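You operate a simulated robot arm through the tools that you are given. There is no shell and no other tool. Be economical: measure what you need, move in short steps, check, and stop when the job is done.

Carry out the task below with a simulated two-armed robot. There is one attempt and no reset: what you move stays moved.

Task
Run the coil test at 2500 rpm, then switch the board off.
Fine: On the middle yellow board. Main switch and key on, rpm dial on its mark, one press of the blue button. Wait for SPARK GOOD. Key and main switch off at the end.

It is judged by the outcome, as a careful person would: the job done as asked, and still so three seconds after it is handed in. It fails if anything else is knocked over, pushed out of place, dropped, spilled or broken.

Robot
Two 7-joint arms with fingered hands on one trunk, on a base that drives. Base frame: it is fixed to the floor where the robot stands at the start and does not move with it; the origin is under the middle of the robot, x ahead of it, y to its left, z up. Units: m, degrees, N and s.
The left shoulder is at the start at [0.03, 0.136, 1.205], the right one opposite. Places, roughly: black ignition key [0.7, 0.2, 1.1]; black relay [4, -0.75, 1]; black rpm dial [0.6, 0.1, 0.9]; blue coils button [0.6, 0.1, 0.9]; blue fuse [3.75, 0, 1]; board display [0.7, 0.4, 1.3]; orange slide lock [0.6, 0.7, 1.3]; red main switch [0.5, 0, 0.9]; yellow injectors button [0.6, 0.2, 0.9]. Payload 5 kg a hand.
The tool frame of a hand sits at the grasp point between the pads (the TCP): z along the fingers, y along the line on which they close. The tips reach 0.042 m beyond it. The gripper opens to 0.208 m. The gripper's body begins 0.119 m behind the TCP. The gripper is a hand of 4 fingers: y runs from the thumb to the fingers, the wrist lies at [0, 0, -0.332] in the tool frame, and closing takes about 1.5 s.
Orientation is that of the tool frame in the base frame, as a unit quaternion [w, x, y, z]. With the fingers straight down and closing along the base's y, the tool's x points along the base's -x, its y along +y and its z along -z.

Tools
- The arms move only by the tool play_rows. It takes "left_plan", "right_plan" or both (then of equal length, played together; a hand with none holds still); each is one flat list of numbers, 7 for each row, row after row: the shift along the base's x, y, z in m, then the turn, a rotation vector about the base's x, y, z in degrees, then the finger opening in m, from 0 to 0.208. In form: [tx, ty, tz, ax, ay, az, gripper, tx, ty, tz, ax, ay, az, gripper, ...]. A call has 1 to 8 rows; each row shifts and turns the commanded pose from where the row before left it. A row lasts 0.2 s, in which the tool goes at most 0.05 m and 8.6 degrees; a call with a longer step from one row to the next is refused whole, and so is a gripper value outside its range. Where a pose cannot be reached the arm comes as near as it can. A force on the tool above 40 N (or 10 N above the force at the start of the call, whichever is more), or a blocked arm, ends the call early, and 0.2 s more pass. Each finger travels about 0.072 m/s and halts on what it meets, pressing with about 25 N; the grip force reading is that of the motor and also rises with nothing between the fingers. The clock runs only during rows and for 0.2 s after the last one: add rows that do not move to give the fingers time. The reply holds the time, the measured pose of the TCP, the force on the tool along the base axes, the opening and the grip force, in the units named above and with some noise, with the torque about the TCP (base axes, N m) and any sound that the robot's microphone picked up.
- Cameras (640 x 400 px; columns grow to the right, rows downward): "scene" is now at [0.0409, 0.0203, 1.9258]; the picture's right is [0.18, -0.98, 0.00], its down [-0.82, -0.15, -0.56] and it looks along [0.55, 0.10, -0.83] (base axes); focal length 287 px, centre (320, 200). "left" rides on the left gripper at [-0.101, 0, -0.145] in its tool frame; the picture's right is [0.00, -1.00, 0.00], its down [0.82, 0.00, -0.57] and it looks along [0.57, 0.00, 0.82] (tool axes); focal length 261 px, centre (320, 200). "right" rides on the right gripper at [0.101, 0, -0.145] in its tool frame; the picture's right is [0.00, 1.00, 0.00], its down [-0.82, 0.00, -0.57] and it looks along [-0.57, 0.00, 0.82] (tool axes); focal length 261 px, centre (320, 200). There is no depth. A picture from a camera that has moved, and an enlarged one, comes with that camera's place and axes in the base frame and with its lens. The place of the scene camera against the robot may be out by one fixed shift of up to 0.012 m in any direction.
- capture(camera): a new picture of that camera. No time passes.
- slide_trunk(by): slides the trunk up (or, below 0, down) by that many m; the arms and the scene camera ride with it, the base frame stays. It gives what a move gives, with no picture.
- base_move(legs): drives the robot by 1 to 6 legs, each [ahead, left, turn to the left] in m, m and degrees, along the robot's own axes; the way and the turn of a leg run together, so that a leg with both is an arc; at most 1.5 m and 180 degrees a leg. The arms and the cameras ride along, it lands a little off, and it stops where it bumps. It gives what a move gives.
- preshape(shape, hand): the hand has 4 fingers and takes this shape, open, in about a second: jaw (thumb against the fingers, like two jaws); tri (thumb and two fingers); tip (a fingertip pinch); poke (one finger out to press); point (the index stretched); flat (the hand flat); cup (the hand cupped); fist (a fist). The gripper value then closes the fingers along that shape, each until it touches; the sizes above hold for jaw. It gives what a move gives, with no picture.
- head_to(pan, tilt): turns the head with the scene camera to pan (to the left, within 143 degrees either way) and tilt (down, from -29 to 69), counted from straight ahead of the robot. It gives what a move gives.
- zoom(camera, box): a new picture of the part [left, top, right, bottom] of that camera's present view, enlarged. No time passes.
- hand_in(): hands the job in; it is judged then, once.

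Go step by step. Nothing tells you exact positions but the pictures and the camera data: compare them with the known pose of the tool, close in by small moves and look again before you grip or let go. The budget is 120 turns and 92 pictures, counting those below and the enlarged ones. Unless the task says otherwise, let go and move clear before handing in, and close with one line.

The tools are called after ">>>" as name(argument=value, ...) on one line, values as JSON. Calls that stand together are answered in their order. play_rows: Moves the arms, as the interface text tells. Its arguments: {"type":"object","properties":{"left_plan":{"type":"array","items":{"type":"number"}},"right_plan":{"type":"array","items":{"type":"number"}}},"required":[]} The other tools are called the same way: slide_trunk (by) slides the trunk up or down; preshape (shape, hand) gives the hand a shape; base_move (legs) drives the base; head_to (pan, tilt) turns the head that bears the scene camera; capture (camera) takes a picture; zoom (camera, box) takes an enlarged picture of a part of a camera's view; hand_in () hands the job in.

At the start:

```text
clock: 0.0
left_tool_pos: [0.5687, 0.3181, 1.3592]
left_ee_rot: [0.0, 0.0, 1.0, 0.0]
left_force: [0.1, 0.0, -0.1]
left_ft_torque: [0.0, 0.01, -0.01]
left_gripper_width: 0.2077
left_grasp_force: 0.1
left_shape: jaw
right_tool_pos: [0.5339, -0.1398, 1.3083]
right_ee_rot: [0.0, 0.0, 1.0, 0.0]
right_force: [0.3, 0.5, -0.6]
right_ft_torque: [0.01, -0.01, 0.0]
right_gripper_width: 0.2077
right_grasp_force: 0.1
right_shape: jaw
trunk travel left (down, up): [-0.225, 0.265]
robot x, y, heading: [0.002, 0.0024, -0.2]
head pan, tilt: [10.2, 56.1]
```

scene: 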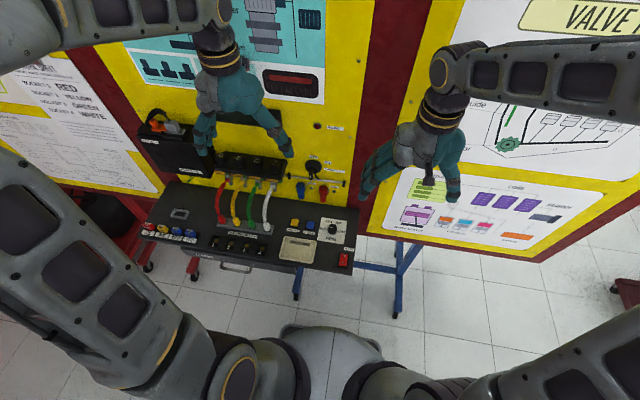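
right: 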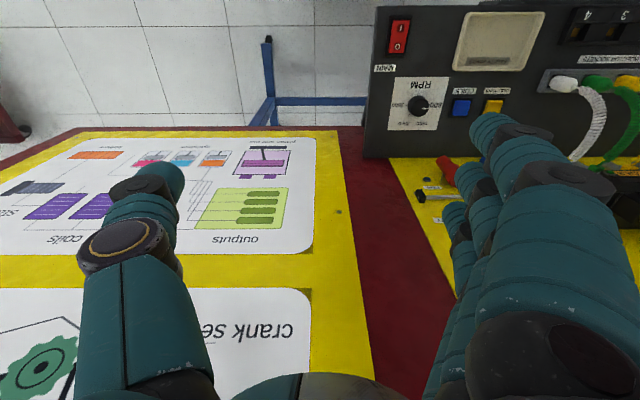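
left: 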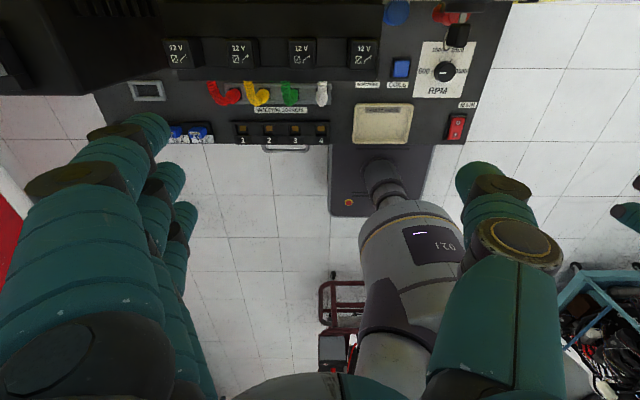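

I see the yellow board with a desk panel at its foot carrying the red main switch, rpm dial and blue button, and the key on the board's face above. I'll look closer first.

>>> zoom(camera="scene", box=[260, 140, 380, 280])

>>> zoom(camera="left", box=[340, 0, 520, 150])

>>> zoom(camera="right", box=[360, 0, 540, 220])

```text
2.86 times, centred on (320, 210) of scene
camera zoom: at [0.0409, 0.0203, 1.9258], right [0.18, -0.98, 0.0], down [-0.82, -0.15, -0.56], along [0.55, 0.1, -0.83], focal length 820 px, centre (320, 171)
```

zoom: 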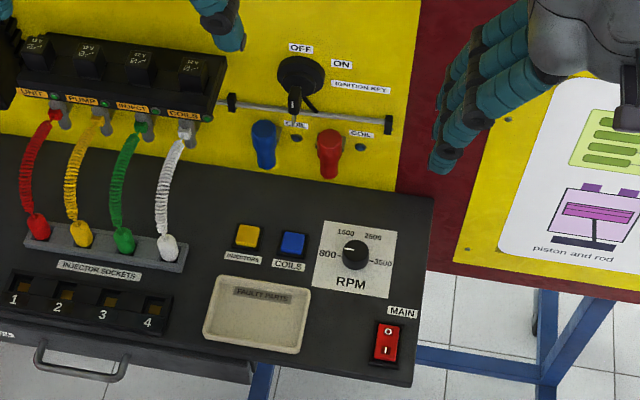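

```text
2.67 times, centred on (430, 75) of left
camera zoom: at [0.6717, 0.319, 1.5032], right [0.0, -1.0, 0.0], down [-0.82, 0.0, 0.57], along [-0.57, 0.0, -0.82], focal length 695 px, centre (27, 533)
```

zoom: 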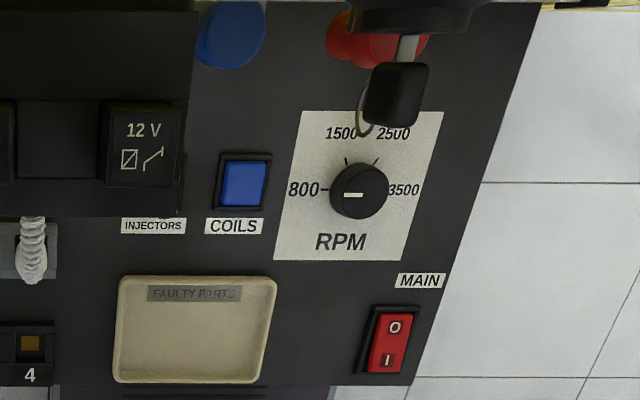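

```text
1.82 times, centred on (450, 110) of right
camera zoom: at [0.4337, -0.1386, 1.4528], right [0.0, 1.0, 0.0], down [0.82, 0.0, 0.57], along [0.57, 0.0, -0.82], focal length 474 px, centre (84, 364)
```

zoom: 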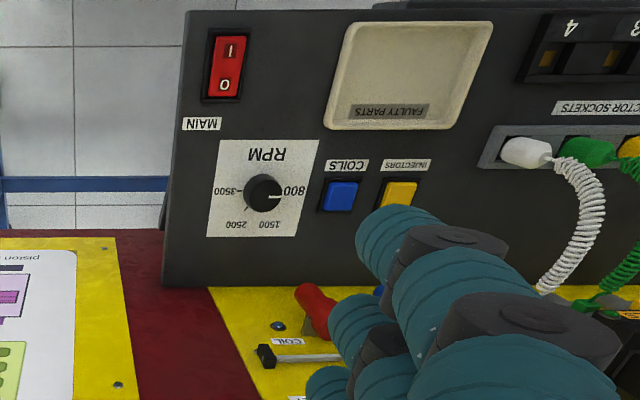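

Triangulating gives the main switch near (0.46, 0.00, 0.915), the dial near (0.58, 0.067, 0.915), the blue button near (0.585, 0.149, 0.912), and the key bow near (0.655, 0.159, 1.147). I'll shape the right hand to poke and the left hand to a fingertip pinch, then look at both.

>>> preshape(hand="right", shape="poke")

>>> preshape(hand="left", shape="tip")

>>> capture(camera="right")

>>> capture(camera="left")

>>> capture(camera="scene")

```text
clock: 0.9
left_tool_pos: [0.5684, 0.3169, 1.3599]
left_ee_rot: [0.0, 0.0, 1.0, 0.0]
left_force: [0.4, -0.2, -0.9]
left_ft_torque: [-0.02, 0.01, 0.01]
left_gripper_width: 0.208
left_grasp_force: 0.1
left_shape: jaw
right_tool_pos: [0.534, -0.1395, 1.3083]
right_ee_rot: [0.0, 0.0, 1.0, 0.0]
right_force: [0.6, -0.3, -0.8]
right_ft_torque: [0.03, -0.01, -0.02]
right_gripper_width: 0.0
right_grasp_force: 0.0
right_shape: poke
trunk travel left (down, up): [-0.225, 0.265]
robot x, y, heading: [0.0008, -0.0021, -0.0]
head pan, tilt: [10.2, 56.1]
```

```text
clock: 1.8
left_tool_pos: [0.5688, 0.3179, 1.3585]
left_ee_rot: [0.0, 0.0, 1.0, 0.0]
left_force: [-0.9, -0.3, 0.2]
left_ft_torque: [0.0, -0.03, 0.05]
left_gripper_width: 0.2078
left_grasp_force: 0.1
left_shape: tip
right_tool_pos: [0.5342, -0.14, 1.3088]
right_ee_rot: [0.0, 0.0, 1.0, 0.0]
right_force: [-0.2, 0.0, -1.0]
right_ft_torque: [-0.01, 0.02, -0.02]
right_gripper_width: 0.0004
right_grasp_force: 0.0
right_shape: poke
trunk travel left (down, up): [-0.225, 0.265]
robot x, y, heading: [0.0017, -0.0027, 0.0]
head pan, tilt: [10.2, 56.1]
```

```text
85 pictures are left
camera right: at [0.4337, -0.1386, 1.4528], right [0.0, 1.0, 0.0], down [0.82, 0.0, 0.57], along [0.57, 0.0, -0.82], focal length 261 px, centre (320, 200)
```

right: 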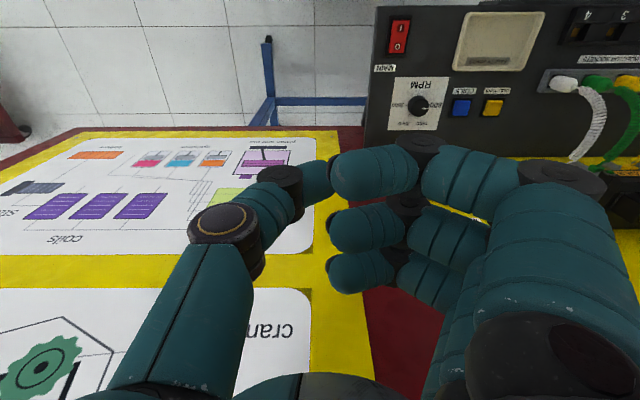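

```text
84 pictures are left
camera left: at [0.6717, 0.319, 1.5032], right [0.0, -1.0, 0.0], down [-0.82, 0.0, 0.57], along [-0.57, 0.0, -0.82], focal length 261 px, centre (320, 200)
```

left: 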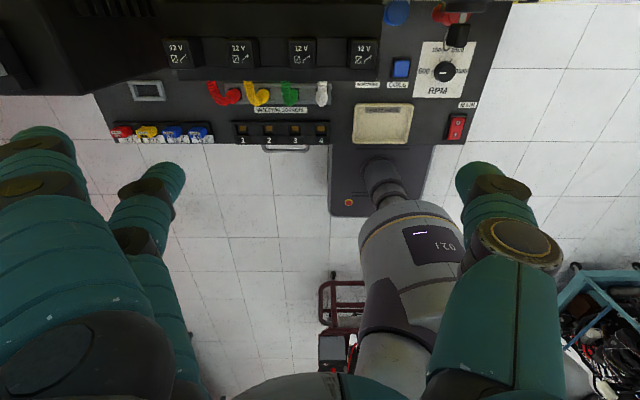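

```text
83 pictures are left
camera scene: at [0.0409, 0.0203, 1.9258], right [0.18, -0.98, 0.0], down [-0.82, -0.15, -0.56], along [0.55, 0.1, -0.83], focal length 287 px, centre (320, 200)
```

scene: 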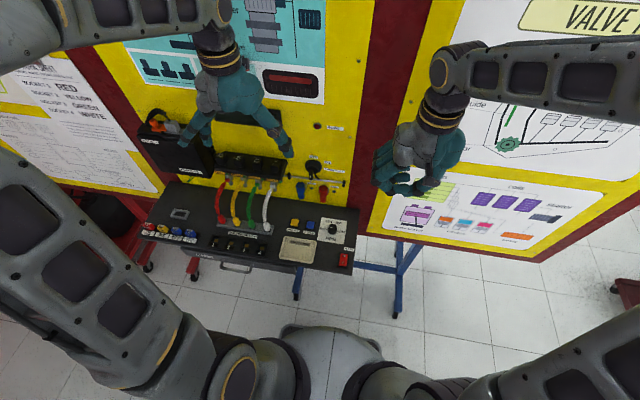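

The right hand's poke shape looks curled with no finger sticking out, so I'll try the point shape.

>>> preshape(hand="right", shape="point")

>>> capture(camera="right")

>>> zoom(camera="scene", box=[340, 30, 480, 230])

```text
clock: 2.7
left_tool_pos: [0.5688, 0.3168, 1.3605]
left_ee_rot: [0.0, 0.0, 1.0, 0.0]
left_force: [0.1, 0.1, 0.5]
left_ft_torque: [-0.01, -0.02, 0.0]
left_gripper_width: 0.2076
left_grasp_force: 0.1
left_shape: tip
right_tool_pos: [0.5337, -0.1391, 1.3085]
right_ee_rot: [0.0, -0.001, 1.0, -0.001]
right_force: [-0.6, 0.3, 0.3]
right_ft_torque: [0.0, 0.01, -0.02]
right_gripper_width: 0.2019
right_grasp_force: 0.1
right_shape: point
trunk travel left (down, up): [-0.225, 0.265]
robot x, y, heading: [-0.0004, 0.0034, 0.3]
head pan, tilt: [10.2, 56.1]
```

```text
82 pictures are left
camera right: at [0.4337, -0.1386, 1.4528], right [0.0, 1.0, 0.0], down [0.82, 0.0, 0.57], along [0.57, 0.0, -0.82], focal length 261 px, centre (320, 200)
```

right: 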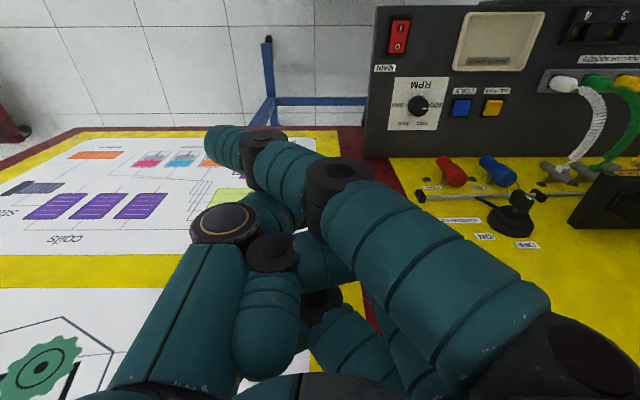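

```text
2.00 times, centred on (410, 130) of scene
camera zoom: at [0.0409, 0.0202, 1.9258], right [0.18, -0.98, 0.0], down [-0.82, -0.15, -0.56], along [0.55, 0.1, -0.83], focal length 574 px, centre (140, 340)
```

zoom: 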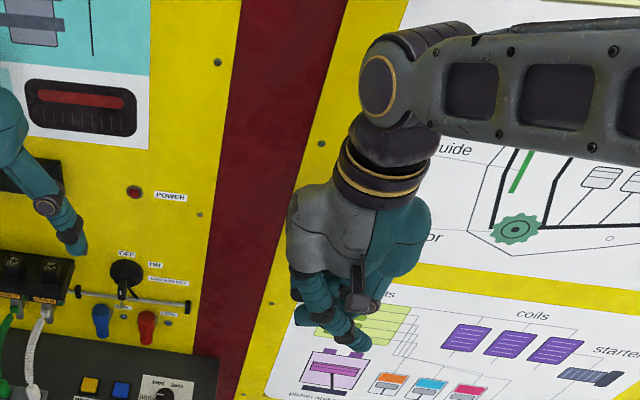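

The stretched index still slants sideways, which suits pressing poorly. A closed fingertip pinch may make a better poker, so I'll close the left tip shape and look.

>>> play_rows(left_plan=[0, 0, 0, 0, 0, 0, 0, 0, 0, 0, 0, 0, 0, 0, 0, 0, 0, 0, 0, 0, 0, 0, 0, 0, 0, 0, 0, 0, 0, 0, 0, 0, 0, 0, 0, 0, 0, 0, 0, 0, 0, 0, 0, 0, 0, 0, 0, 0, 0])

>>> capture(camera="left")

>>> zoom(camera="scene", box=[150, 10, 340, 200])

```text
clock: 4.3
left_tool_pos: [0.5691, 0.3172, 1.3598]
left_ee_rot: [0.0, -0.001, 1.0, -0.001]
left_force: [0.1, -1.0, 0.2]
left_ft_torque: [-0.02, 0.0, -0.02]
left_gripper_width: 0.0001
left_grasp_force: 1.9
left_shape: tip
right_tool_pos: [0.534, -0.1387, 1.3089]
right_ee_rot: [-0.001, 0.0, 1.0, 0.0]
right_force: [-0.3, 1.1, -0.5]
right_ft_torque: [-0.05, 0.03, -0.04]
right_gripper_width: 0.2016
right_grasp_force: 0.2
right_shape: point
trunk travel left (down, up): [-0.225, 0.265]
robot x, y, heading: [0.0009, 0.0009, -0.2]
head pan, tilt: [10.2, 56.1]
```

```text
80 pictures are left
camera left: at [0.6717, 0.319, 1.5032], right [0.0, -1.0, 0.0], down [-0.82, 0.0, 0.57], along [-0.57, 0.0, -0.82], focal length 261 px, centre (320, 200)
```

left: 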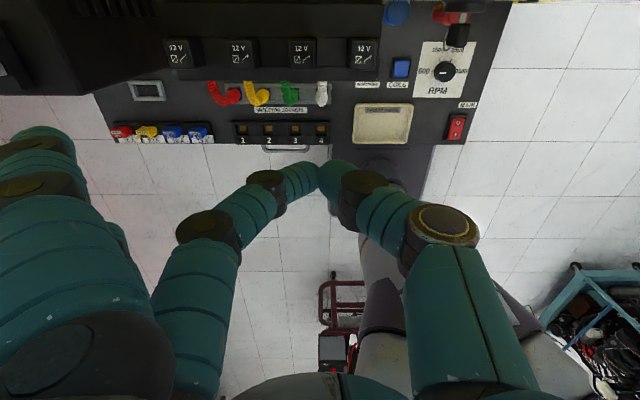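

```text
2.11 times, centred on (245, 105) of scene
camera zoom: at [0.0409, 0.0203, 1.9258], right [0.18, -0.98, 0.0], down [-0.82, -0.15, -0.56], along [0.55, 0.1, -0.83], focal length 604 px, centre (478, 400)
```

zoom: 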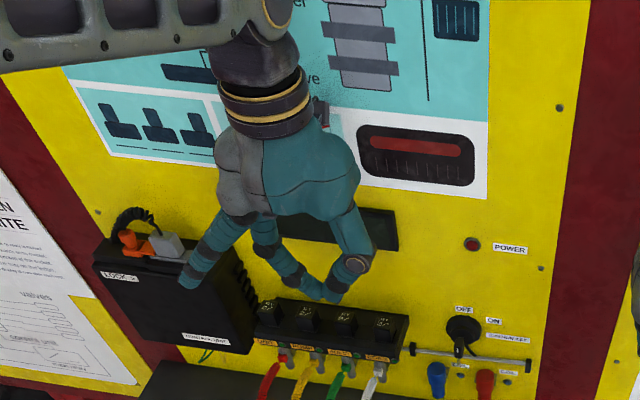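

The poke shape is actually thumb and index tips pinched just below the TCP with the other fingers curled, so it suits pressing. I'll set the right hand back to poke and bring it above the "I" end of the main switch.

>>> preshape(hand="right", shape="poke")

>>> play_rows(right_plan=[-0.0148, 0.0232, -0.0333, 0, 0, 0, 0, -0.0148, 0.0232, -0.0333, 0, 0, 0, 0, -0.0148, 0.0232, -0.0333, 0, 0, 0, 0, -0.0148, 0.0232, -0.0333, 0, 0, 0, 0, -0.0148, 0.0232, -0.0333, 0, 0, 0, 0, -0.0148, 0.0232, -0.0333, 0, 0, 0, 0, 0, 0, 0, 0, 0, 0, 0])

>>> capture(camera="right")

>>> capture(camera="scene")

```text
clock: 5.2
left_tool_pos: [0.5682, 0.3177, 1.3595]
left_ee_rot: [-0.001, 0.0, 1.0, 0.001]
left_force: [0.6, 0.2, -0.8]
left_ft_torque: [0.03, 0.02, -0.02]
left_gripper_width: 0.0002
left_grasp_force: 25.2
left_shape: tip
right_tool_pos: [0.5341, -0.1397, 1.3074]
right_ee_rot: [-0.001, 0.0, 1.0, 0.001]
right_force: [-0.4, -0.5, 0.1]
right_ft_torque: [0.0, -0.02, 0.0]
right_gripper_width: 0.0
right_grasp_force: 0.1
right_shape: poke
trunk travel left (down, up): [-0.225, 0.265]
robot x, y, heading: [0.0016, -0.0006, -0.2]
head pan, tilt: [10.2, 56.1]
```

```text
clock: 6.8
left_tool_pos: [0.5688, 0.3165, 1.3602]
left_ee_rot: [-0.001, 0.0, 1.0, 0.0]
left_force: [-0.5, -0.2, 0.8]
left_ft_torque: [0.06, -0.03, 0.01]
left_gripper_width: 0.0001
left_grasp_force: 24.6
left_shape: tip
right_tool_pos: [0.446, 0.0002, 1.1064]
right_ee_rot: [-0.001, 0.0, 1.0, 0.0]
right_force: [0.2, -0.7, -0.3]
right_ft_torque: [0.1, -0.06, 0.0]
right_gripper_width: 0.0
right_grasp_force: 0.0
right_shape: poke
trunk travel left (down, up): [-0.225, 0.265]
robot x, y, heading: [0.0048, 0.0007, -0.0]
head pan, tilt: [10.2, 56.1]
```

```text
78 pictures are left
camera right: at [0.3448, -0.0001, 1.2501], right [0.0, 1.0, 0.0], down [0.82, 0.0, 0.57], along [0.57, 0.0, -0.82], focal length 261 px, centre (320, 200)
```

right: 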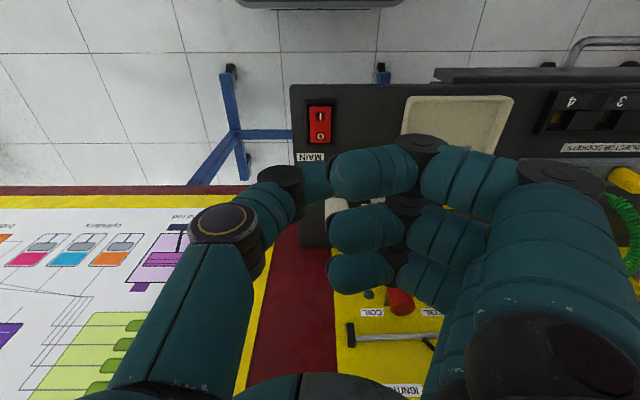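

```text
77 pictures are left
camera scene: at [0.0401, 0.0188, 1.9259], right [0.18, -0.98, 0.0], down [-0.82, -0.15, -0.56], along [0.55, 0.1, -0.83], focal length 287 px, centre (320, 200)
```

scene: 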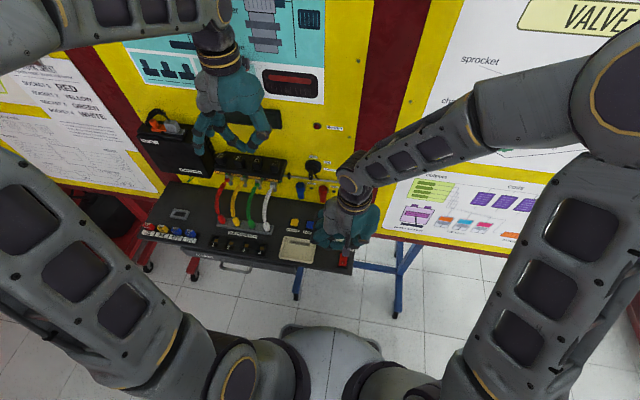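

The switch sits at about (0.46, 0, 0.915) and its "I" end is the near one. I'll zoom in to check where the fingertip is.

>>> zoom(camera="scene", box=[290, 160, 400, 280])

>>> zoom(camera="right", box=[260, 80, 440, 220])

```text
3.33 times, centred on (345, 220) of scene
camera zoom: at [0.0401, 0.0188, 1.9259], right [0.18, -0.98, 0.0], down [-0.82, -0.15, -0.56], along [0.55, 0.1, -0.83], focal length 956 px, centre (237, 133)
```

zoom: 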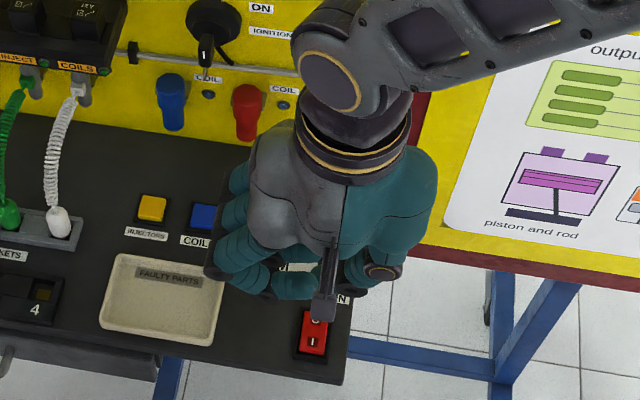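

```text
2.86 times, centred on (350, 150) of right
camera zoom: at [0.3448, -0.0001, 1.2501], right [0.0, 1.0, 0.0], down [0.82, 0.0, 0.57], along [0.57, 0.0, -0.82], focal length 745 px, centre (234, 343)
```

zoom: 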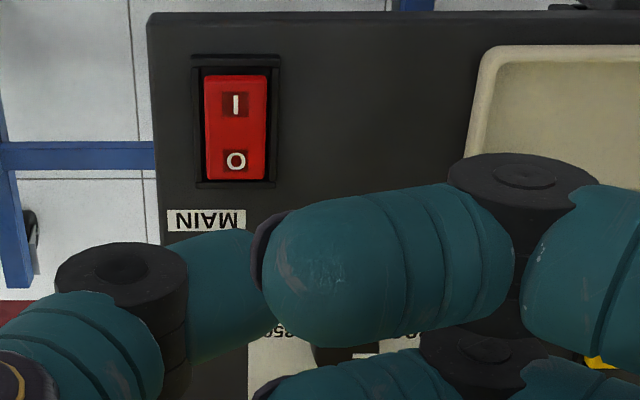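

The fingertips in poke with width 0 seem to be curled up. I'll test what opening the poke shape does, in mid-air.

>>> play_rows(right_plan=[0, 0, 0.04, 0, 0, 0, 0.1, 0, 0, 0.02, 0, 0, 0, 0.208, 0, 0, 0, 0, 0, 0, 0.208, 0, 0, 0, 0, 0, 0, 0.208, 0, 0, 0, 0, 0, 0, 0.208, 0, 0, 0, 0, 0, 0, 0.208, 0, 0, 0, 0, 0, 0, 0.208, 0, 0, 0, 0, 0, 0, 0.208])

>>> capture(camera="right")

>>> zoom(camera="scene", box=[290, 160, 400, 280])

```text
clock: 8.6
left_tool_pos: [0.5688, 0.318, 1.3588]
left_ee_rot: [0.001, 0.001, 1.0, 0.0]
left_force: [-1.1, 0.0, 0.0]
left_ft_torque: [0.03, 0.04, 0.03]
left_gripper_width: 0.0
left_grasp_force: 25.2
left_shape: tip
right_tool_pos: [0.4449, 0.0004, 1.1694]
right_ee_rot: [0.0, -0.001, 1.0, 0.0]
right_force: [0.0, 0.1, -0.2]
right_ft_torque: [-0.02, 0.01, -0.04]
right_gripper_width: 0.0
right_grasp_force: 0.1
right_shape: poke
trunk travel left (down, up): [-0.225, 0.265]
robot x, y, heading: [0.0018, -0.0036, -0.1]
head pan, tilt: [10.2, 56.1]
```

```text
74 pictures are left
camera right: at [0.3454, 0.0005, 1.3134], right [0.0, 1.0, 0.0], down [0.82, 0.0, 0.57], along [0.57, 0.0, -0.82], focal length 261 px, centre (320, 200)
```

right: 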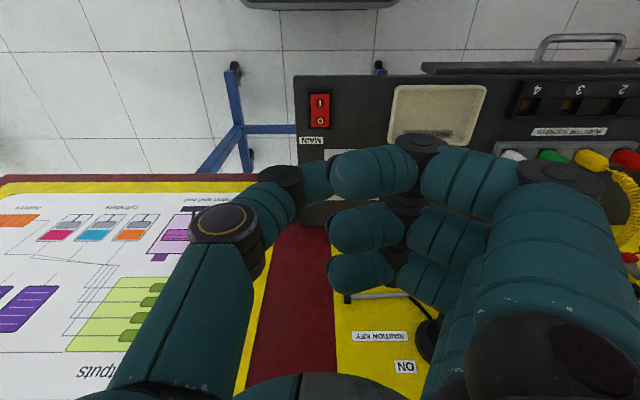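

```text
3.33 times, centred on (345, 220) of scene
camera zoom: at [0.0408, 0.0203, 1.9258], right [0.18, -0.98, 0.0], down [-0.82, -0.15, -0.56], along [0.55, 0.1, -0.83], focal length 956 px, centre (237, 133)
```

zoom: 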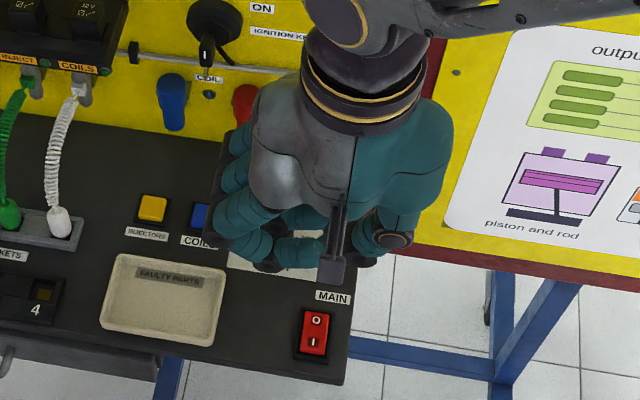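

Poke stays curled and off-centre. I'll check the jaw shape fully closed on the right hand instead.

>>> preshape(hand="right", shape="jaw")

>>> play_rows(right_plan=[0, 0, 0, 0, 0, 0, 0, 0, 0, 0, 0, 0, 0, 0, 0, 0, 0, 0, 0, 0, 0, 0, 0, 0, 0, 0, 0, 0, 0, 0, 0, 0, 0, 0, 0, 0, 0, 0, 0, 0, 0, 0, 0, 0, 0, 0, 0, 0, 0, 0, 0, 0, 0, 0, 0, 0])

>>> capture(camera="right")

>>> zoom(camera="scene", box=[290, 160, 400, 280])

```text
clock: 9.5
left_tool_pos: [0.5699, 0.3186, 1.3603]
left_ee_rot: [0.0, -0.001, 1.0, -0.001]
left_force: [0.2, -0.2, -0.5]
left_ft_torque: [0.0, 0.01, 0.0]
left_gripper_width: 0.0
left_grasp_force: 25.1
left_shape: tip
right_tool_pos: [0.4464, -0.001, 1.169]
right_ee_rot: [0.0, 0.0, 1.0, 0.0]
right_force: [-0.6, -0.5, 0.0]
right_ft_torque: [0.0, -0.01, -0.01]
right_gripper_width: 0.2081
right_grasp_force: 0.1
right_shape: jaw
trunk travel left (down, up): [-0.225, 0.265]
robot x, y, heading: [0.0001, -0.0014, -0.2]
head pan, tilt: [10.2, 56.1]
```

```text
clock: 11.3
left_tool_pos: [0.5697, 0.3182, 1.3586]
left_ee_rot: [0.0, -0.001, 1.0, 0.001]
left_force: [1.2, 0.7, -0.5]
left_ft_torque: [0.02, -0.04, -0.01]
left_gripper_width: 0.0001
left_grasp_force: 25.1
left_shape: tip
right_tool_pos: [0.4459, -0.0001, 1.1688]
right_ee_rot: [0.0, 0.0, 1.0, 0.0]
right_force: [-0.4, 0.5, 0.2]
right_ft_torque: [-0.03, 0.0, 0.0]
right_gripper_width: 0.0001
right_grasp_force: 20.6
right_shape: jaw
trunk travel left (down, up): [-0.225, 0.265]
robot x, y, heading: [0.0037, 0.0027, 0.0]
head pan, tilt: [10.2, 56.1]
```

```text
72 pictures are left
camera right: at [0.3454, 0.0005, 1.3134], right [0.0, 1.0, 0.0], down [0.82, 0.0, 0.57], along [0.57, 0.0, -0.82], focal length 261 px, centre (320, 200)
```

right: 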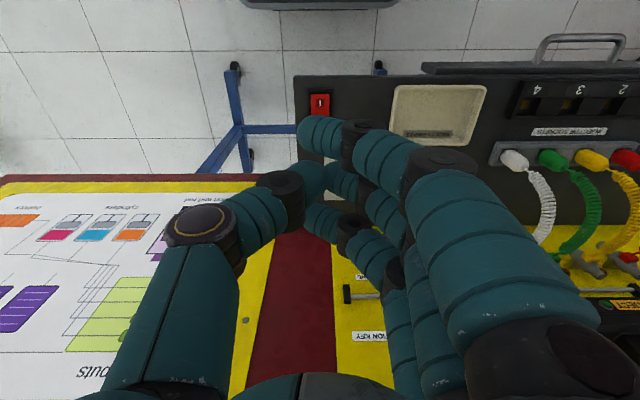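

```text
3.33 times, centred on (345, 220) of scene
camera zoom: at [0.0409, 0.0203, 1.9258], right [0.18, -0.98, 0.0], down [-0.82, -0.15, -0.56], along [0.55, 0.1, -0.83], focal length 956 px, centre (237, 133)
```

zoom: 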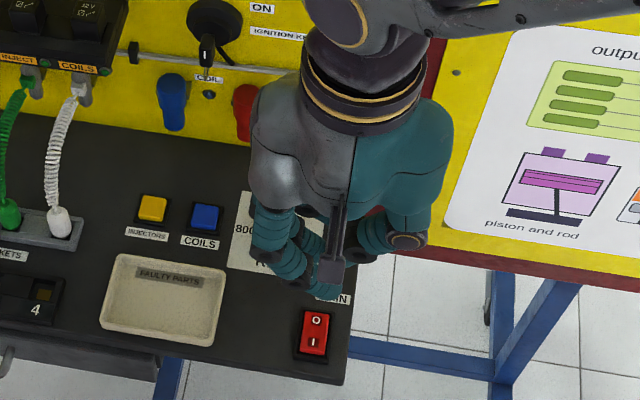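

Closed jaw is good: the index fingertip is clearly visible, about 0.03 m nearer than the TCP. I'll tilt the hand by −20° about y so the index leads, and come down to about 5 cm above the "I" end.

>>> play_rows(right_plan=[0.0035, 0, -0.034, 0, -5, 0, 0, 0.0035, 0, -0.034, 0, -5, 0, 0, 0.0035, 0, -0.034, 0, -5, 0, 0, 0.0035, 0, -0.034, 0, -5, 0, 0, 0, 0, 0, 0, 0, 0, 0])

>>> capture(camera="right")

>>> zoom(camera="scene", box=[290, 180, 400, 290])

```text
clock: 12.5
left_tool_pos: [0.5691, 0.3168, 1.36]
left_ee_rot: [0.0, 0.0, 1.0, 0.0]
left_force: [0.1, 0.5, 0.5]
left_ft_torque: [0.0, -0.05, -0.01]
left_gripper_width: 0.0002
left_grasp_force: 24.6
left_shape: tip
right_tool_pos: [0.4594, -0.0013, 1.0331]
right_ee_rot: [0.174, 0.0, 0.985, 0.0]
right_force: [0.0, 0.4, 0.3]
right_ft_torque: [-0.04, -0.04, -0.02]
right_gripper_width: 0.0
right_grasp_force: 25.4
right_shape: jaw
trunk travel left (down, up): [-0.225, 0.265]
robot x, y, heading: [-0.0002, -0.0015, 0.1]
head pan, tilt: [10.2, 56.1]
```

```text
70 pictures are left
camera right: at [0.3165, -0.0009, 1.1345], right [0.0, 1.0, 0.0], down [0.58, 0.0, 0.82], along [0.82, 0.0, -0.58], focal length 261 px, centre (320, 200)
```

right: 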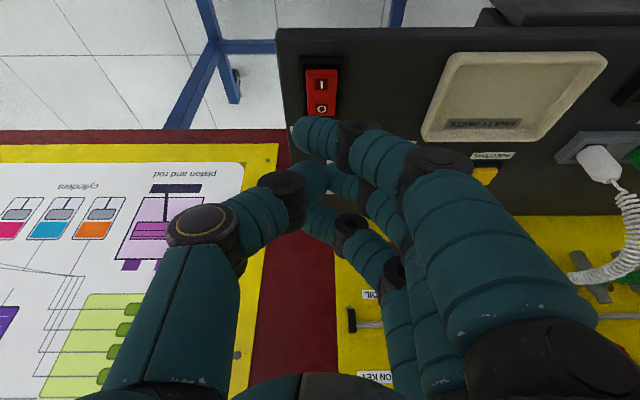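

```text
3.64 times, centred on (345, 235) of scene
camera zoom: at [0.0403, 0.02, 1.9258], right [0.18, -0.98, 0.0], down [-0.82, -0.15, -0.56], along [0.55, 0.1, -0.83], focal length 1043 px, centre (229, 73)
```

zoom: 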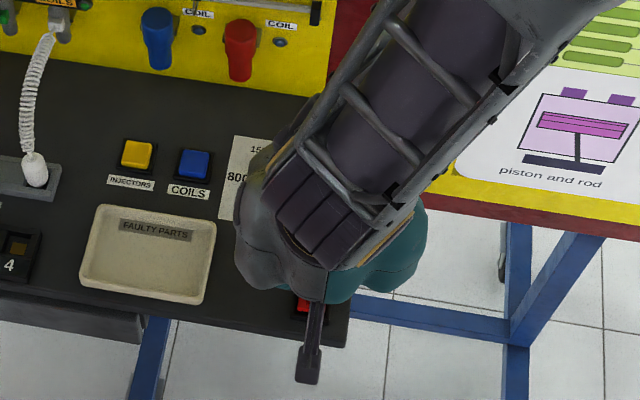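

The index tip lies right above the "I" end (x≈0.445). I'll go down in small steps until contact.

>>> play_rows(right_plan=[0, 0, -0.02, 0, 0, 0, 0, 0, 0, -0.015, 0, 0, 0, 0, 0, 0, -0.008, 0, 0, 0, 0, 0, 0, -0.005, 0, 0, 0, 0, 0, 0, -0.005, 0, 0, 0, 0, 0, 0, -0.005, 0, 0, 0, 0, 0, 0, -0.004, 0, 0, 0, 0, 0, 0, -0.004, 0, 0, 0, 0])

>>> capture(camera="right")

```text
clock: 14.3
left_tool_pos: [0.5702, 0.3175, 1.3598]
left_ee_rot: [0.0, -0.001, 1.0, 0.001]
left_force: [0.1, -0.2, -0.6]
left_ft_torque: [-0.01, 0.04, -0.01]
left_gripper_width: 0.0
left_grasp_force: 24.6
left_shape: tip
right_tool_pos: [0.4575, 0.0004, 0.967]
right_ee_rot: [0.174, 0.0, 0.985, 0.0]
right_force: [-0.6, -0.1, 0.1]
right_ft_torque: [-0.03, 0.0, 0.03]
right_gripper_width: 0.0
right_grasp_force: 24.7
right_shape: jaw
trunk travel left (down, up): [-0.225, 0.265]
robot x, y, heading: [-0.0002, 0.0014, 0.3]
head pan, tilt: [10.2, 56.1]
```

```text
68 pictures are left
camera right: at [0.3155, 0.0013, 1.0681], right [0.0, 1.0, 0.0], down [0.58, 0.0, 0.82], along [0.82, 0.0, -0.58], focal length 261 px, centre (320, 200)
```

right: 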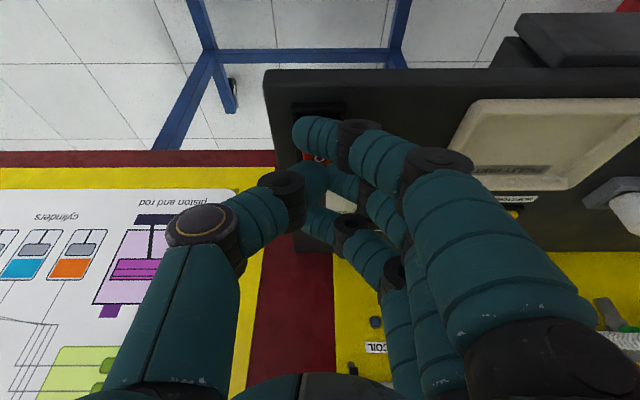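

No contact yet, so I'll continue down.

>>> play_rows(right_plan=[0, 0, -0.004, 0, 0, 0, 0, 0, 0, -0.004, 0, 0, 0, 0, 0, 0, -0.004, 0, 0, 0, 0, 0, 0, -0.004, 0, 0, 0, 0, 0, 0, -0.004, 0, 0, 0, 0])

>>> zoom(camera="right", box=[240, 50, 400, 200])

```text
clock: 15.1
left_tool_pos: [0.5675, 0.3172, 1.3609]
left_ee_rot: [0.0, 0.001, 1.0, 0.0]
left_force: [-0.3, -0.2, -0.4]
left_ft_torque: [0.04, 0.04, -0.01]
left_gripper_width: 0.0
left_grasp_force: 24.8
left_shape: tip
right_tool_pos: [0.4583, 0.0008, 0.9593]
right_ee_rot: [0.177, 0.0, 0.984, 0.001]
right_force: [-9.5, -3.4, 33.5]
right_ft_torque: [0.03, 0.46, -0.09]
right_gripper_width: 0.0
right_grasp_force: 24.8
right_shape: jaw
trunk travel left (down, up): [-0.225, 0.265]
robot x, y, heading: [0.0011, -0.0012, -0.0]
head pan, tilt: [10.2, 56.1]
stopped in row 3 (right hand): the force on the tool passed its limit at 47 N (the readings are from after the stop); the commanded pose is now the measured one
```

```text
2.67 times, centred on (320, 125) of right
camera zoom: at [0.3147, 0.0017, 1.0599], right [0.0, 1.0, 0.0], down [0.57, 0.0, 0.82], along [0.82, 0.0, -0.57], focal length 695 px, centre (320, 400)
```

zoom: 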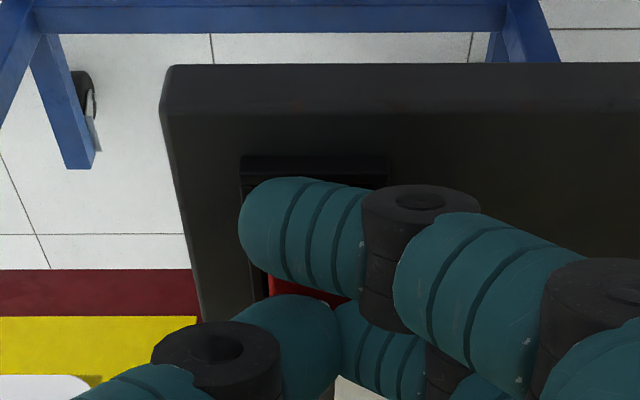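

It pressed firmly (47 N) at the "I" end. I'll lift off and look at the rocker and the power lamp.

>>> play_rows(right_plan=[0, 0, 0.03, 0, 0, 0, 0, 0, 0, 0.04, 0, 0, 0, 0, 0, 0, 0.04, 0, 0, 0, 0, 0, -0.04, 0.02, 0, 0, 0, 0, 0, -0.04, 0, 0, 0, 0, 0])

>>> zoom(camera="right", box=[290, 40, 430, 130])

>>> capture(camera="scene")

```text
clock: 16.3
left_tool_pos: [0.5699, 0.3167, 1.3581]
left_ee_rot: [0.0, -0.001, 1.0, 0.0]
left_force: [0.7, 0.2, -0.8]
left_ft_torque: [0.02, 0.1, -0.01]
left_gripper_width: 0.0001
left_grasp_force: 25.2
left_shape: tip
right_tool_pos: [0.4705, -0.0756, 1.0889]
right_ee_rot: [0.174, 0.0, 0.985, 0.0]
right_force: [-0.6, -0.5, -0.7]
right_ft_torque: [0.02, 0.02, 0.05]
right_gripper_width: 0.0004
right_grasp_force: 25.5
right_shape: jaw
right hand out of reach, approached as far as the arm can: row 5
trunk travel left (down, up): [-0.225, 0.265]
robot x, y, heading: [0.0023, -0.0036, -0.0]
head pan, tilt: [10.2, 56.1]
```

```text
4.44 times, centred on (360, 85) of right
camera zoom: at [0.3263, -0.0754, 1.1912], right [0.0, 1.0, 0.0], down [0.57, 0.0, 0.82], along [0.82, 0.0, -0.57], focal length 1158 px, centre (142, 711)
```

zoom: 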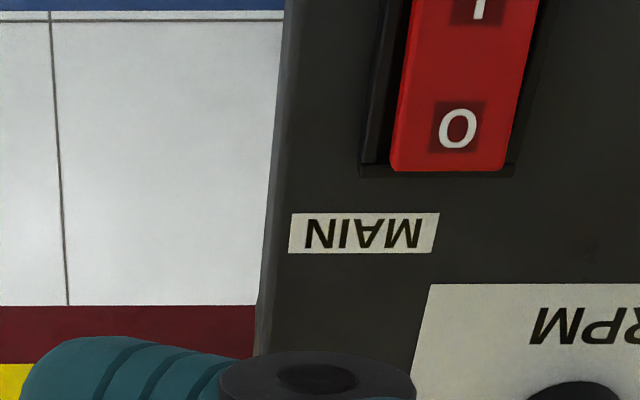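

```text
65 pictures are left
camera scene: at [0.0421, 0.0198, 1.9257], right [0.18, -0.98, 0.0], down [-0.82, -0.15, -0.56], along [0.55, 0.1, -0.83], focal length 287 px, centre (320, 200)
```

scene: 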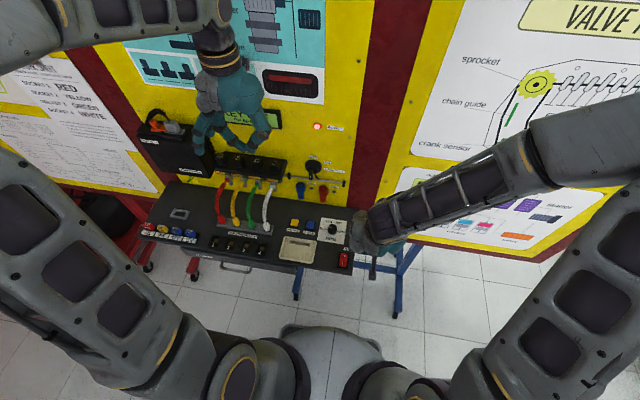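

The POWER lamp is lit and the display is on. Next I'll look closely at the key and the display.

>>> zoom(camera="scene", box=[280, 140, 350, 210])

>>> zoom(camera="scene", box=[200, 80, 360, 180])

>>> zoom(camera="left", box=[360, 0, 500, 100])

```text
5.71 times, centred on (315, 175) of scene
camera zoom: at [0.0421, 0.0198, 1.9257], right [0.18, -0.98, 0.0], down [-0.82, -0.15, -0.56], along [0.55, 0.1, -0.83], focal length 1640 px, centre (349, 343)
```

zoom: 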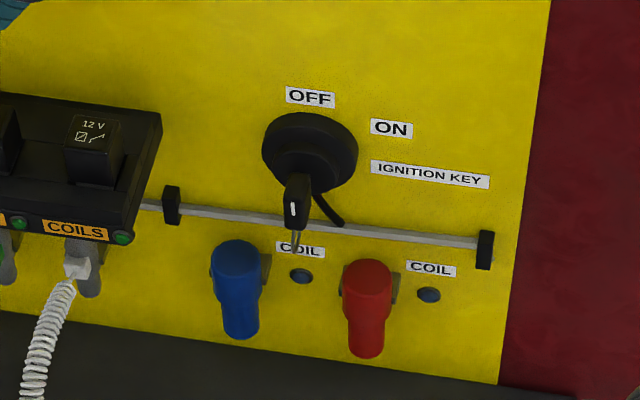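

```text
4.00 times, centred on (280, 130) of scene
camera zoom: at [0.0421, 0.0198, 1.9257], right [0.18, -0.98, 0.0], down [-0.82, -0.15, -0.56], along [0.55, 0.1, -0.83], focal length 1148 px, centre (480, 480)
```

zoom: 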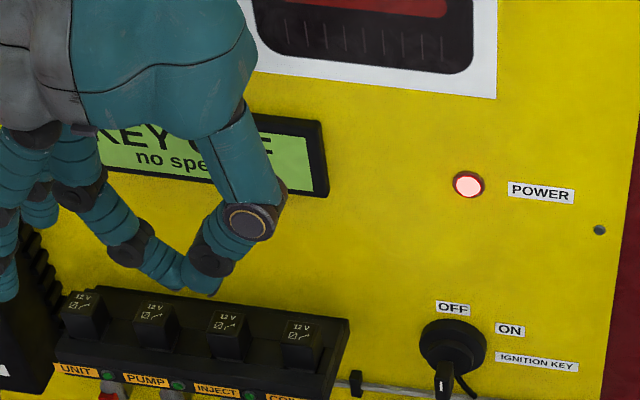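

```text
4.00 times, centred on (430, 50) of left
camera zoom: at [0.6725, 0.3188, 1.5027], right [0.0, -1.0, 0.0], down [-0.82, 0.0, 0.57], along [-0.57, 0.0, -0.82], focal length 1043 px, centre (-120, 800)
```

zoom: 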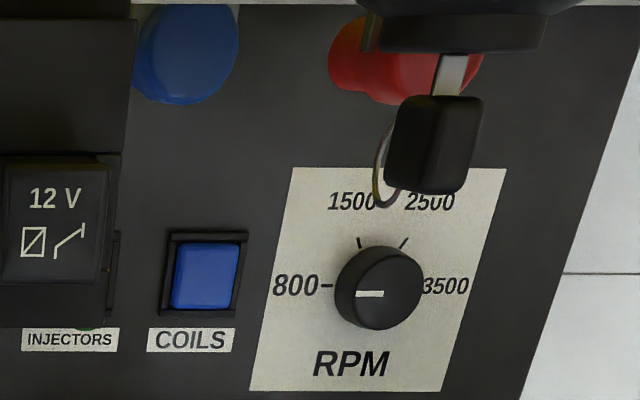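

The lamp is on and the display says "KEY OFF". The key's bow is a vertical plate at about (0.655, 0.159, 1.147) that must turn clockwise to ON. To point a hand forward at it I need room, so I'll back the base up 0.2 m and set the left hand to jaw.

>>> base_move(legs=[[-0.2, 0, 0]])

>>> preshape(hand="left", shape="jaw")

```text
clock: 17.9
left_tool_pos: [0.3704, 0.3181, 1.36]
left_ee_rot: [0.0, 0.0, 1.0, 0.0]
left_force: [-1.2, -0.1, 0.3]
left_ft_torque: [-0.02, -0.1, 0.0]
left_gripper_width: 0.0
left_grasp_force: 25.4
left_shape: tip
right_tool_pos: [0.2717, -0.0763, 1.0902]
right_ee_rot: [0.175, 0.0, 0.985, 0.0]
right_force: [-0.9, -0.5, 0.2]
right_ft_torque: [-0.01, -0.11, -0.01]
right_gripper_width: 0.0002
right_grasp_force: 24.8
right_shape: jaw
trunk travel left (down, up): [-0.225, 0.265]
robot x, y, heading: [-0.1963, -0.0003, -0.0]
head pan, tilt: [10.2, 56.1]
```

```text
clock: 18.8
left_tool_pos: [0.373, 0.318, 1.3591]
left_ee_rot: [0.0, 0.0, 1.0, 0.0]
left_force: [-0.9, -0.3, -0.8]
left_ft_torque: [-0.01, 0.04, 0.01]
left_gripper_width: 0.2077
left_grasp_force: 0.1
left_shape: jaw
right_tool_pos: [0.2731, -0.0765, 1.0897]
right_ee_rot: [0.175, -0.001, 0.985, 0.0]
right_force: [0.5, 0.1, 0.2]
right_ft_torque: [0.0, 0.05, 0.0]
right_gripper_width: 0.0002
right_grasp_force: 24.6
right_shape: jaw
trunk travel left (down, up): [-0.225, 0.265]
robot x, y, heading: [-0.1945, -0.0021, 0.1]
head pan, tilt: [10.2, 56.1]
```

Now I'll turn the left hand to point forward and bring it level with the key, moving the right hand aside at the same time.

>>> play_rows(left_plan=[0.013, -0.014, -0.019, 0, -8.2, 0, 0.08, 0.013, -0.014, -0.019, 0, -8.2, 0, 0.08, 0.013, -0.014, -0.019, 0, -8.2, 0, 0.08, 0.013, -0.014, -0.019, 0, -8.2, 0, 0.08, 0.013, -0.014, -0.019, 0, -8.2, 0, 0.08, 0.013, -0.014, -0.019, 0, -8.2, 0, 0.08, 0.013, -0.014, -0.019, 0, -8.2, 0, 0.08, 0.013, -0.014, -0.019, 0, -8.2, 0, 0.08], right_plan=[0.005, -0.02, 0.005, 0, 2.5, 0, 0, 0.005, -0.02, 0.005, 0, 2.5, 0, 0, 0.005, -0.02, 0.005, 0, 2.5, 0, 0, 0.005, -0.02, 0.005, 0, 2.5, 0, 0, 0.005, -0.02, 0.005, 0, 2.5, 0, 0, 0.005, -0.02, 0.005, 0, 2.5, 0, 0, 0.005, -0.02, 0.005, 0, 2.5, 0, 0, 0.005, -0.02, 0.005, 0, 2.5, 0, 0])

>>> play_rows(left_plan=[0.013, -0.014, -0.019, 0, -8.2, 0, 0.08, 0.013, -0.014, -0.019, 0, -8.2, 0, 0.08, 0.013, -0.014, -0.019, 0, -8, 0, 0.08, 0, 0, 0, 0, 0, 0, 0.08])

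>>> capture(camera="left")

>>> capture(camera="scene")

```text
clock: 20.6
left_tool_pos: [0.4334, 0.2508, 1.2694]
left_ee_rot: [0.328, 0.001, 0.945, 0.0]
left_force: [0.5, -0.5, -0.6]
left_ft_torque: [0.03, 0.02, 0.03]
left_gripper_width: 0.0809
left_grasp_force: 0.0
left_shape: jaw
left hand out of reach, approached as far as the arm can: row 5, 6, 7, 8
right_tool_pos: [0.3121, -0.2378, 1.1313]
right_ee_rot: [0.0, 0.0, 1.0, -0.001]
right_force: [0.7, 0.0, 0.0]
right_ft_torque: [0.1, 0.05, 0.0]
right_gripper_width: 0.0004
right_grasp_force: 24.4
right_shape: jaw
trunk travel left (down, up): [-0.225, 0.265]
robot x, y, heading: [-0.1963, -0.0011, 0.1]
head pan, tilt: [10.2, 56.1]
```

```text
clock: 21.6
left_tool_pos: [0.4329, 0.2525, 1.2697]
left_ee_rot: [0.328, 0.001, 0.945, 0.0]
left_force: [0.1, 0.0, 0.6]
left_ft_torque: [0.0, -0.02, 0.01]
left_gripper_width: 0.0806
left_grasp_force: 0.2
left_shape: jaw
left hand out of reach, approached as far as the arm can: row 1, 2, 3
right_tool_pos: [0.3129, -0.2367, 1.131]
right_ee_rot: [0.001, 0.0, 1.0, -0.001]
right_force: [0.5, -0.1, -0.5]
right_ft_torque: [0.02, 0.02, 0.01]
right_gripper_width: 0.0001
right_grasp_force: 24.9
right_shape: jaw
trunk travel left (down, up): [-0.225, 0.265]
robot x, y, heading: [-0.1931, 0.0014, -0.1]
head pan, tilt: [10.2, 56.1]
```

```text
61 pictures are left
camera left: at [0.4246, 0.2536, 1.4449], right [0.0, -1.0, 0.0], down [-1.0, 0.0, -0.06], along [0.06, 0.0, -1.0], focal length 261 px, centre (320, 200)
```

left: 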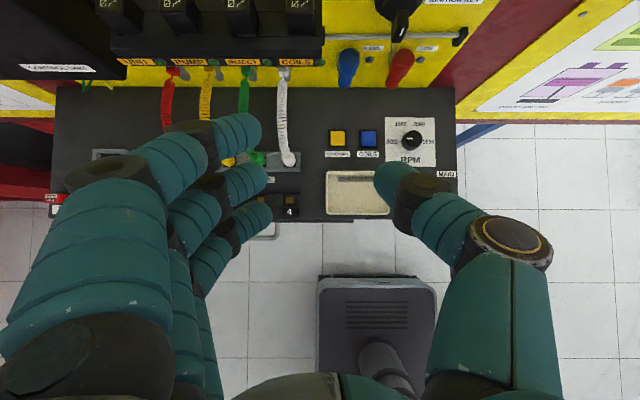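

```text
60 pictures are left
camera scene: at [-0.1558, 0.0202, 1.9258], right [0.18, -0.98, 0.0], down [-0.82, -0.15, -0.56], along [0.55, 0.1, -0.83], focal length 287 px, centre (320, 200)
```

scene: 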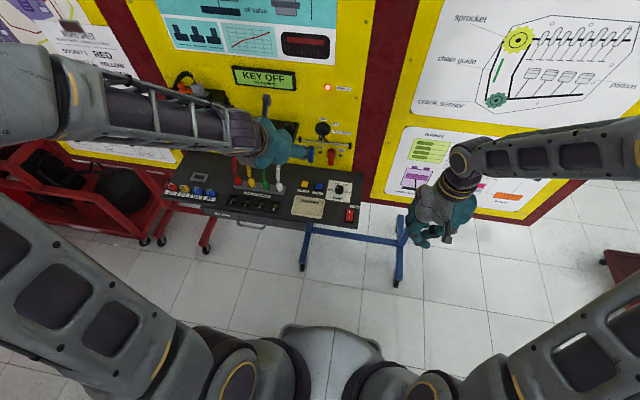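

Pitching stopped at about 38° because the arm is too folded. I'll back up another 0.17 m so the arm can stretch forward, then try the pitch again.

>>> base_move(legs=[[-0.17, 0, 0]])

>>> play_rows(left_plan=[0.02, -0.014, -0.01, 0, -7, 0, 0.08, 0.02, -0.014, -0.01, 0, -7, 0, 0.08, 0.02, -0.014, -0.01, 0, -7, 0, 0.08, 0.02, -0.014, -0.01, 0, -7, 0, 0.08, 0.02, -0.014, -0.01, 0, -7, 0, 0.08, 0.02, -0.01, -0.01, 0, -7, 0, 0.08, 0.02, -0.01, -0.01, 0, -7, 0, 0.08])

```text
clock: 23.0
left_tool_pos: [0.2646, 0.2503, 1.2699]
left_ee_rot: [0.329, 0.002, 0.944, -0.001]
left_force: [-0.8, 0.5, 0.1]
left_ft_torque: [-0.01, -0.1, 0.01]
left_gripper_width: 0.0806
left_grasp_force: 0.0
left_shape: jaw
right_tool_pos: [0.1423, -0.2386, 1.1327]
right_ee_rot: [0.002, 0.002, 1.0, -0.002]
right_force: [-0.8, -0.1, 1.0]
right_ft_torque: [0.02, -0.14, -0.02]
right_gripper_width: 0.0001
right_grasp_force: 24.8
right_shape: jaw
trunk travel left (down, up): [-0.225, 0.265]
robot x, y, heading: [-0.3619, -0.0003, -0.5]
head pan, tilt: [10.2, 56.1]
```

```text
clock: 24.6
left_tool_pos: [0.2663, 0.25, 1.2698]
left_ee_rot: [0.329, 0.002, 0.944, -0.001]
left_force: [-0.4, 0.1, 0.2]
left_ft_torque: [-0.05, -0.02, 0.03]
left_gripper_width: 0.0806
left_grasp_force: 0.1
left_shape: jaw
left hand out of reach, approached as far as the arm can: row 1, 2, 3, 4, 5, 6, 7
right_tool_pos: [0.1436, -0.2383, 1.131]
right_ee_rot: [0.001, 0.003, 1.0, -0.001]
right_force: [0.6, -0.4, 0.2]
right_ft_torque: [0.01, 0.0, 0.01]
right_gripper_width: 0.0
right_grasp_force: 24.1
right_shape: jaw
trunk travel left (down, up): [-0.225, 0.265]
robot x, y, heading: [-0.361, 0.0008, -0.4]
head pan, tilt: [10.2, 56.1]
```

The arm needs to stretch out first, so I'll move forward without pitching.

>>> play_rows(left_plan=[0.04, 0, 0, 0, 0, 0, 0.08, 0.04, 0, 0, 0, 0, 0, 0.08, 0.04, 0, 0, 0, 0, 0, 0.08, 0.04, 0, 0, 0, 0, 0, 0.08, 0.04, 0, 0, 0, 0, 0, 0.08, 0.03, 0, 0, 0, 0, 0, 0.08])

>>> play_rows(left_plan=[0, -0.005, 0, 0, -7, 0, 0.08, 0, -0.005, 0, 0, -7, 0, 0.08, 0, -0.005, 0, 0, -7, 0, 0.08, 0, -0.005, 0, 0, -7, 0, 0.08, 0, -0.005, 0, 0, -7, 0, 0.08, 0, -0.005, 0, 0, -7, 0, 0.08, 0, -0.005, 0, 0, -7, 0, 0.08])

>>> capture(camera="scene")

```text
clock: 26.0
left_tool_pos: [0.4993, 0.2505, 1.2691]
left_ee_rot: [0.327, 0.002, 0.945, 0.0]
left_force: [1.2, 0.0, -0.2]
left_ft_torque: [-0.02, 0.06, -0.03]
left_gripper_width: 0.0804
left_grasp_force: 0.1
left_shape: jaw
right_tool_pos: [0.1454, -0.2385, 1.1306]
right_ee_rot: [0.001, 0.002, 1.0, -0.001]
right_force: [0.7, -0.1, 0.0]
right_ft_torque: [-0.01, 0.1, 0.0]
right_gripper_width: 0.0
right_grasp_force: 25.2
right_shape: jaw
trunk travel left (down, up): [-0.225, 0.265]
robot x, y, heading: [-0.3615, -0.0012, -0.1]
head pan, tilt: [10.2, 56.1]
```

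```text
clock: 27.6
left_tool_pos: [0.498, 0.2158, 1.2696]
left_ee_rot: [0.691, 0.001, 0.723, 0.001]
left_force: [0.3, -1.1, 0.7]
left_ft_torque: [0.02, 0.02, 0.03]
left_gripper_width: 0.0803
left_grasp_force: 0.2
left_shape: jaw
right_tool_pos: [0.1449, -0.239, 1.1307]
right_ee_rot: [0.0, 0.002, 1.0, 0.0]
right_force: [0.2, -0.5, -0.5]
right_ft_torque: [0.03, 0.08, 0.03]
right_gripper_width: 0.0002
right_grasp_force: 25.0
right_shape: jaw
trunk travel left (down, up): [-0.225, 0.265]
robot x, y, heading: [-0.3661, -0.0001, -0.3]
head pan, tilt: [10.2, 56.1]
```

```text
59 pictures are left
camera scene: at [-0.3219, 0.0205, 1.9257], right [0.17, -0.98, 0.0], down [-0.82, -0.14, -0.56], along [0.55, 0.1, -0.83], focal length 287 px, centre (320, 200)
```

scene: 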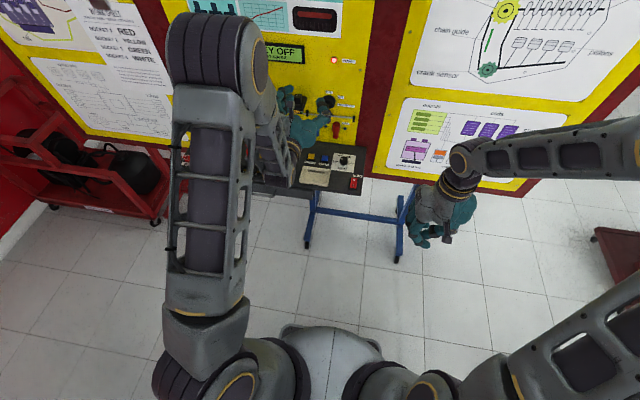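

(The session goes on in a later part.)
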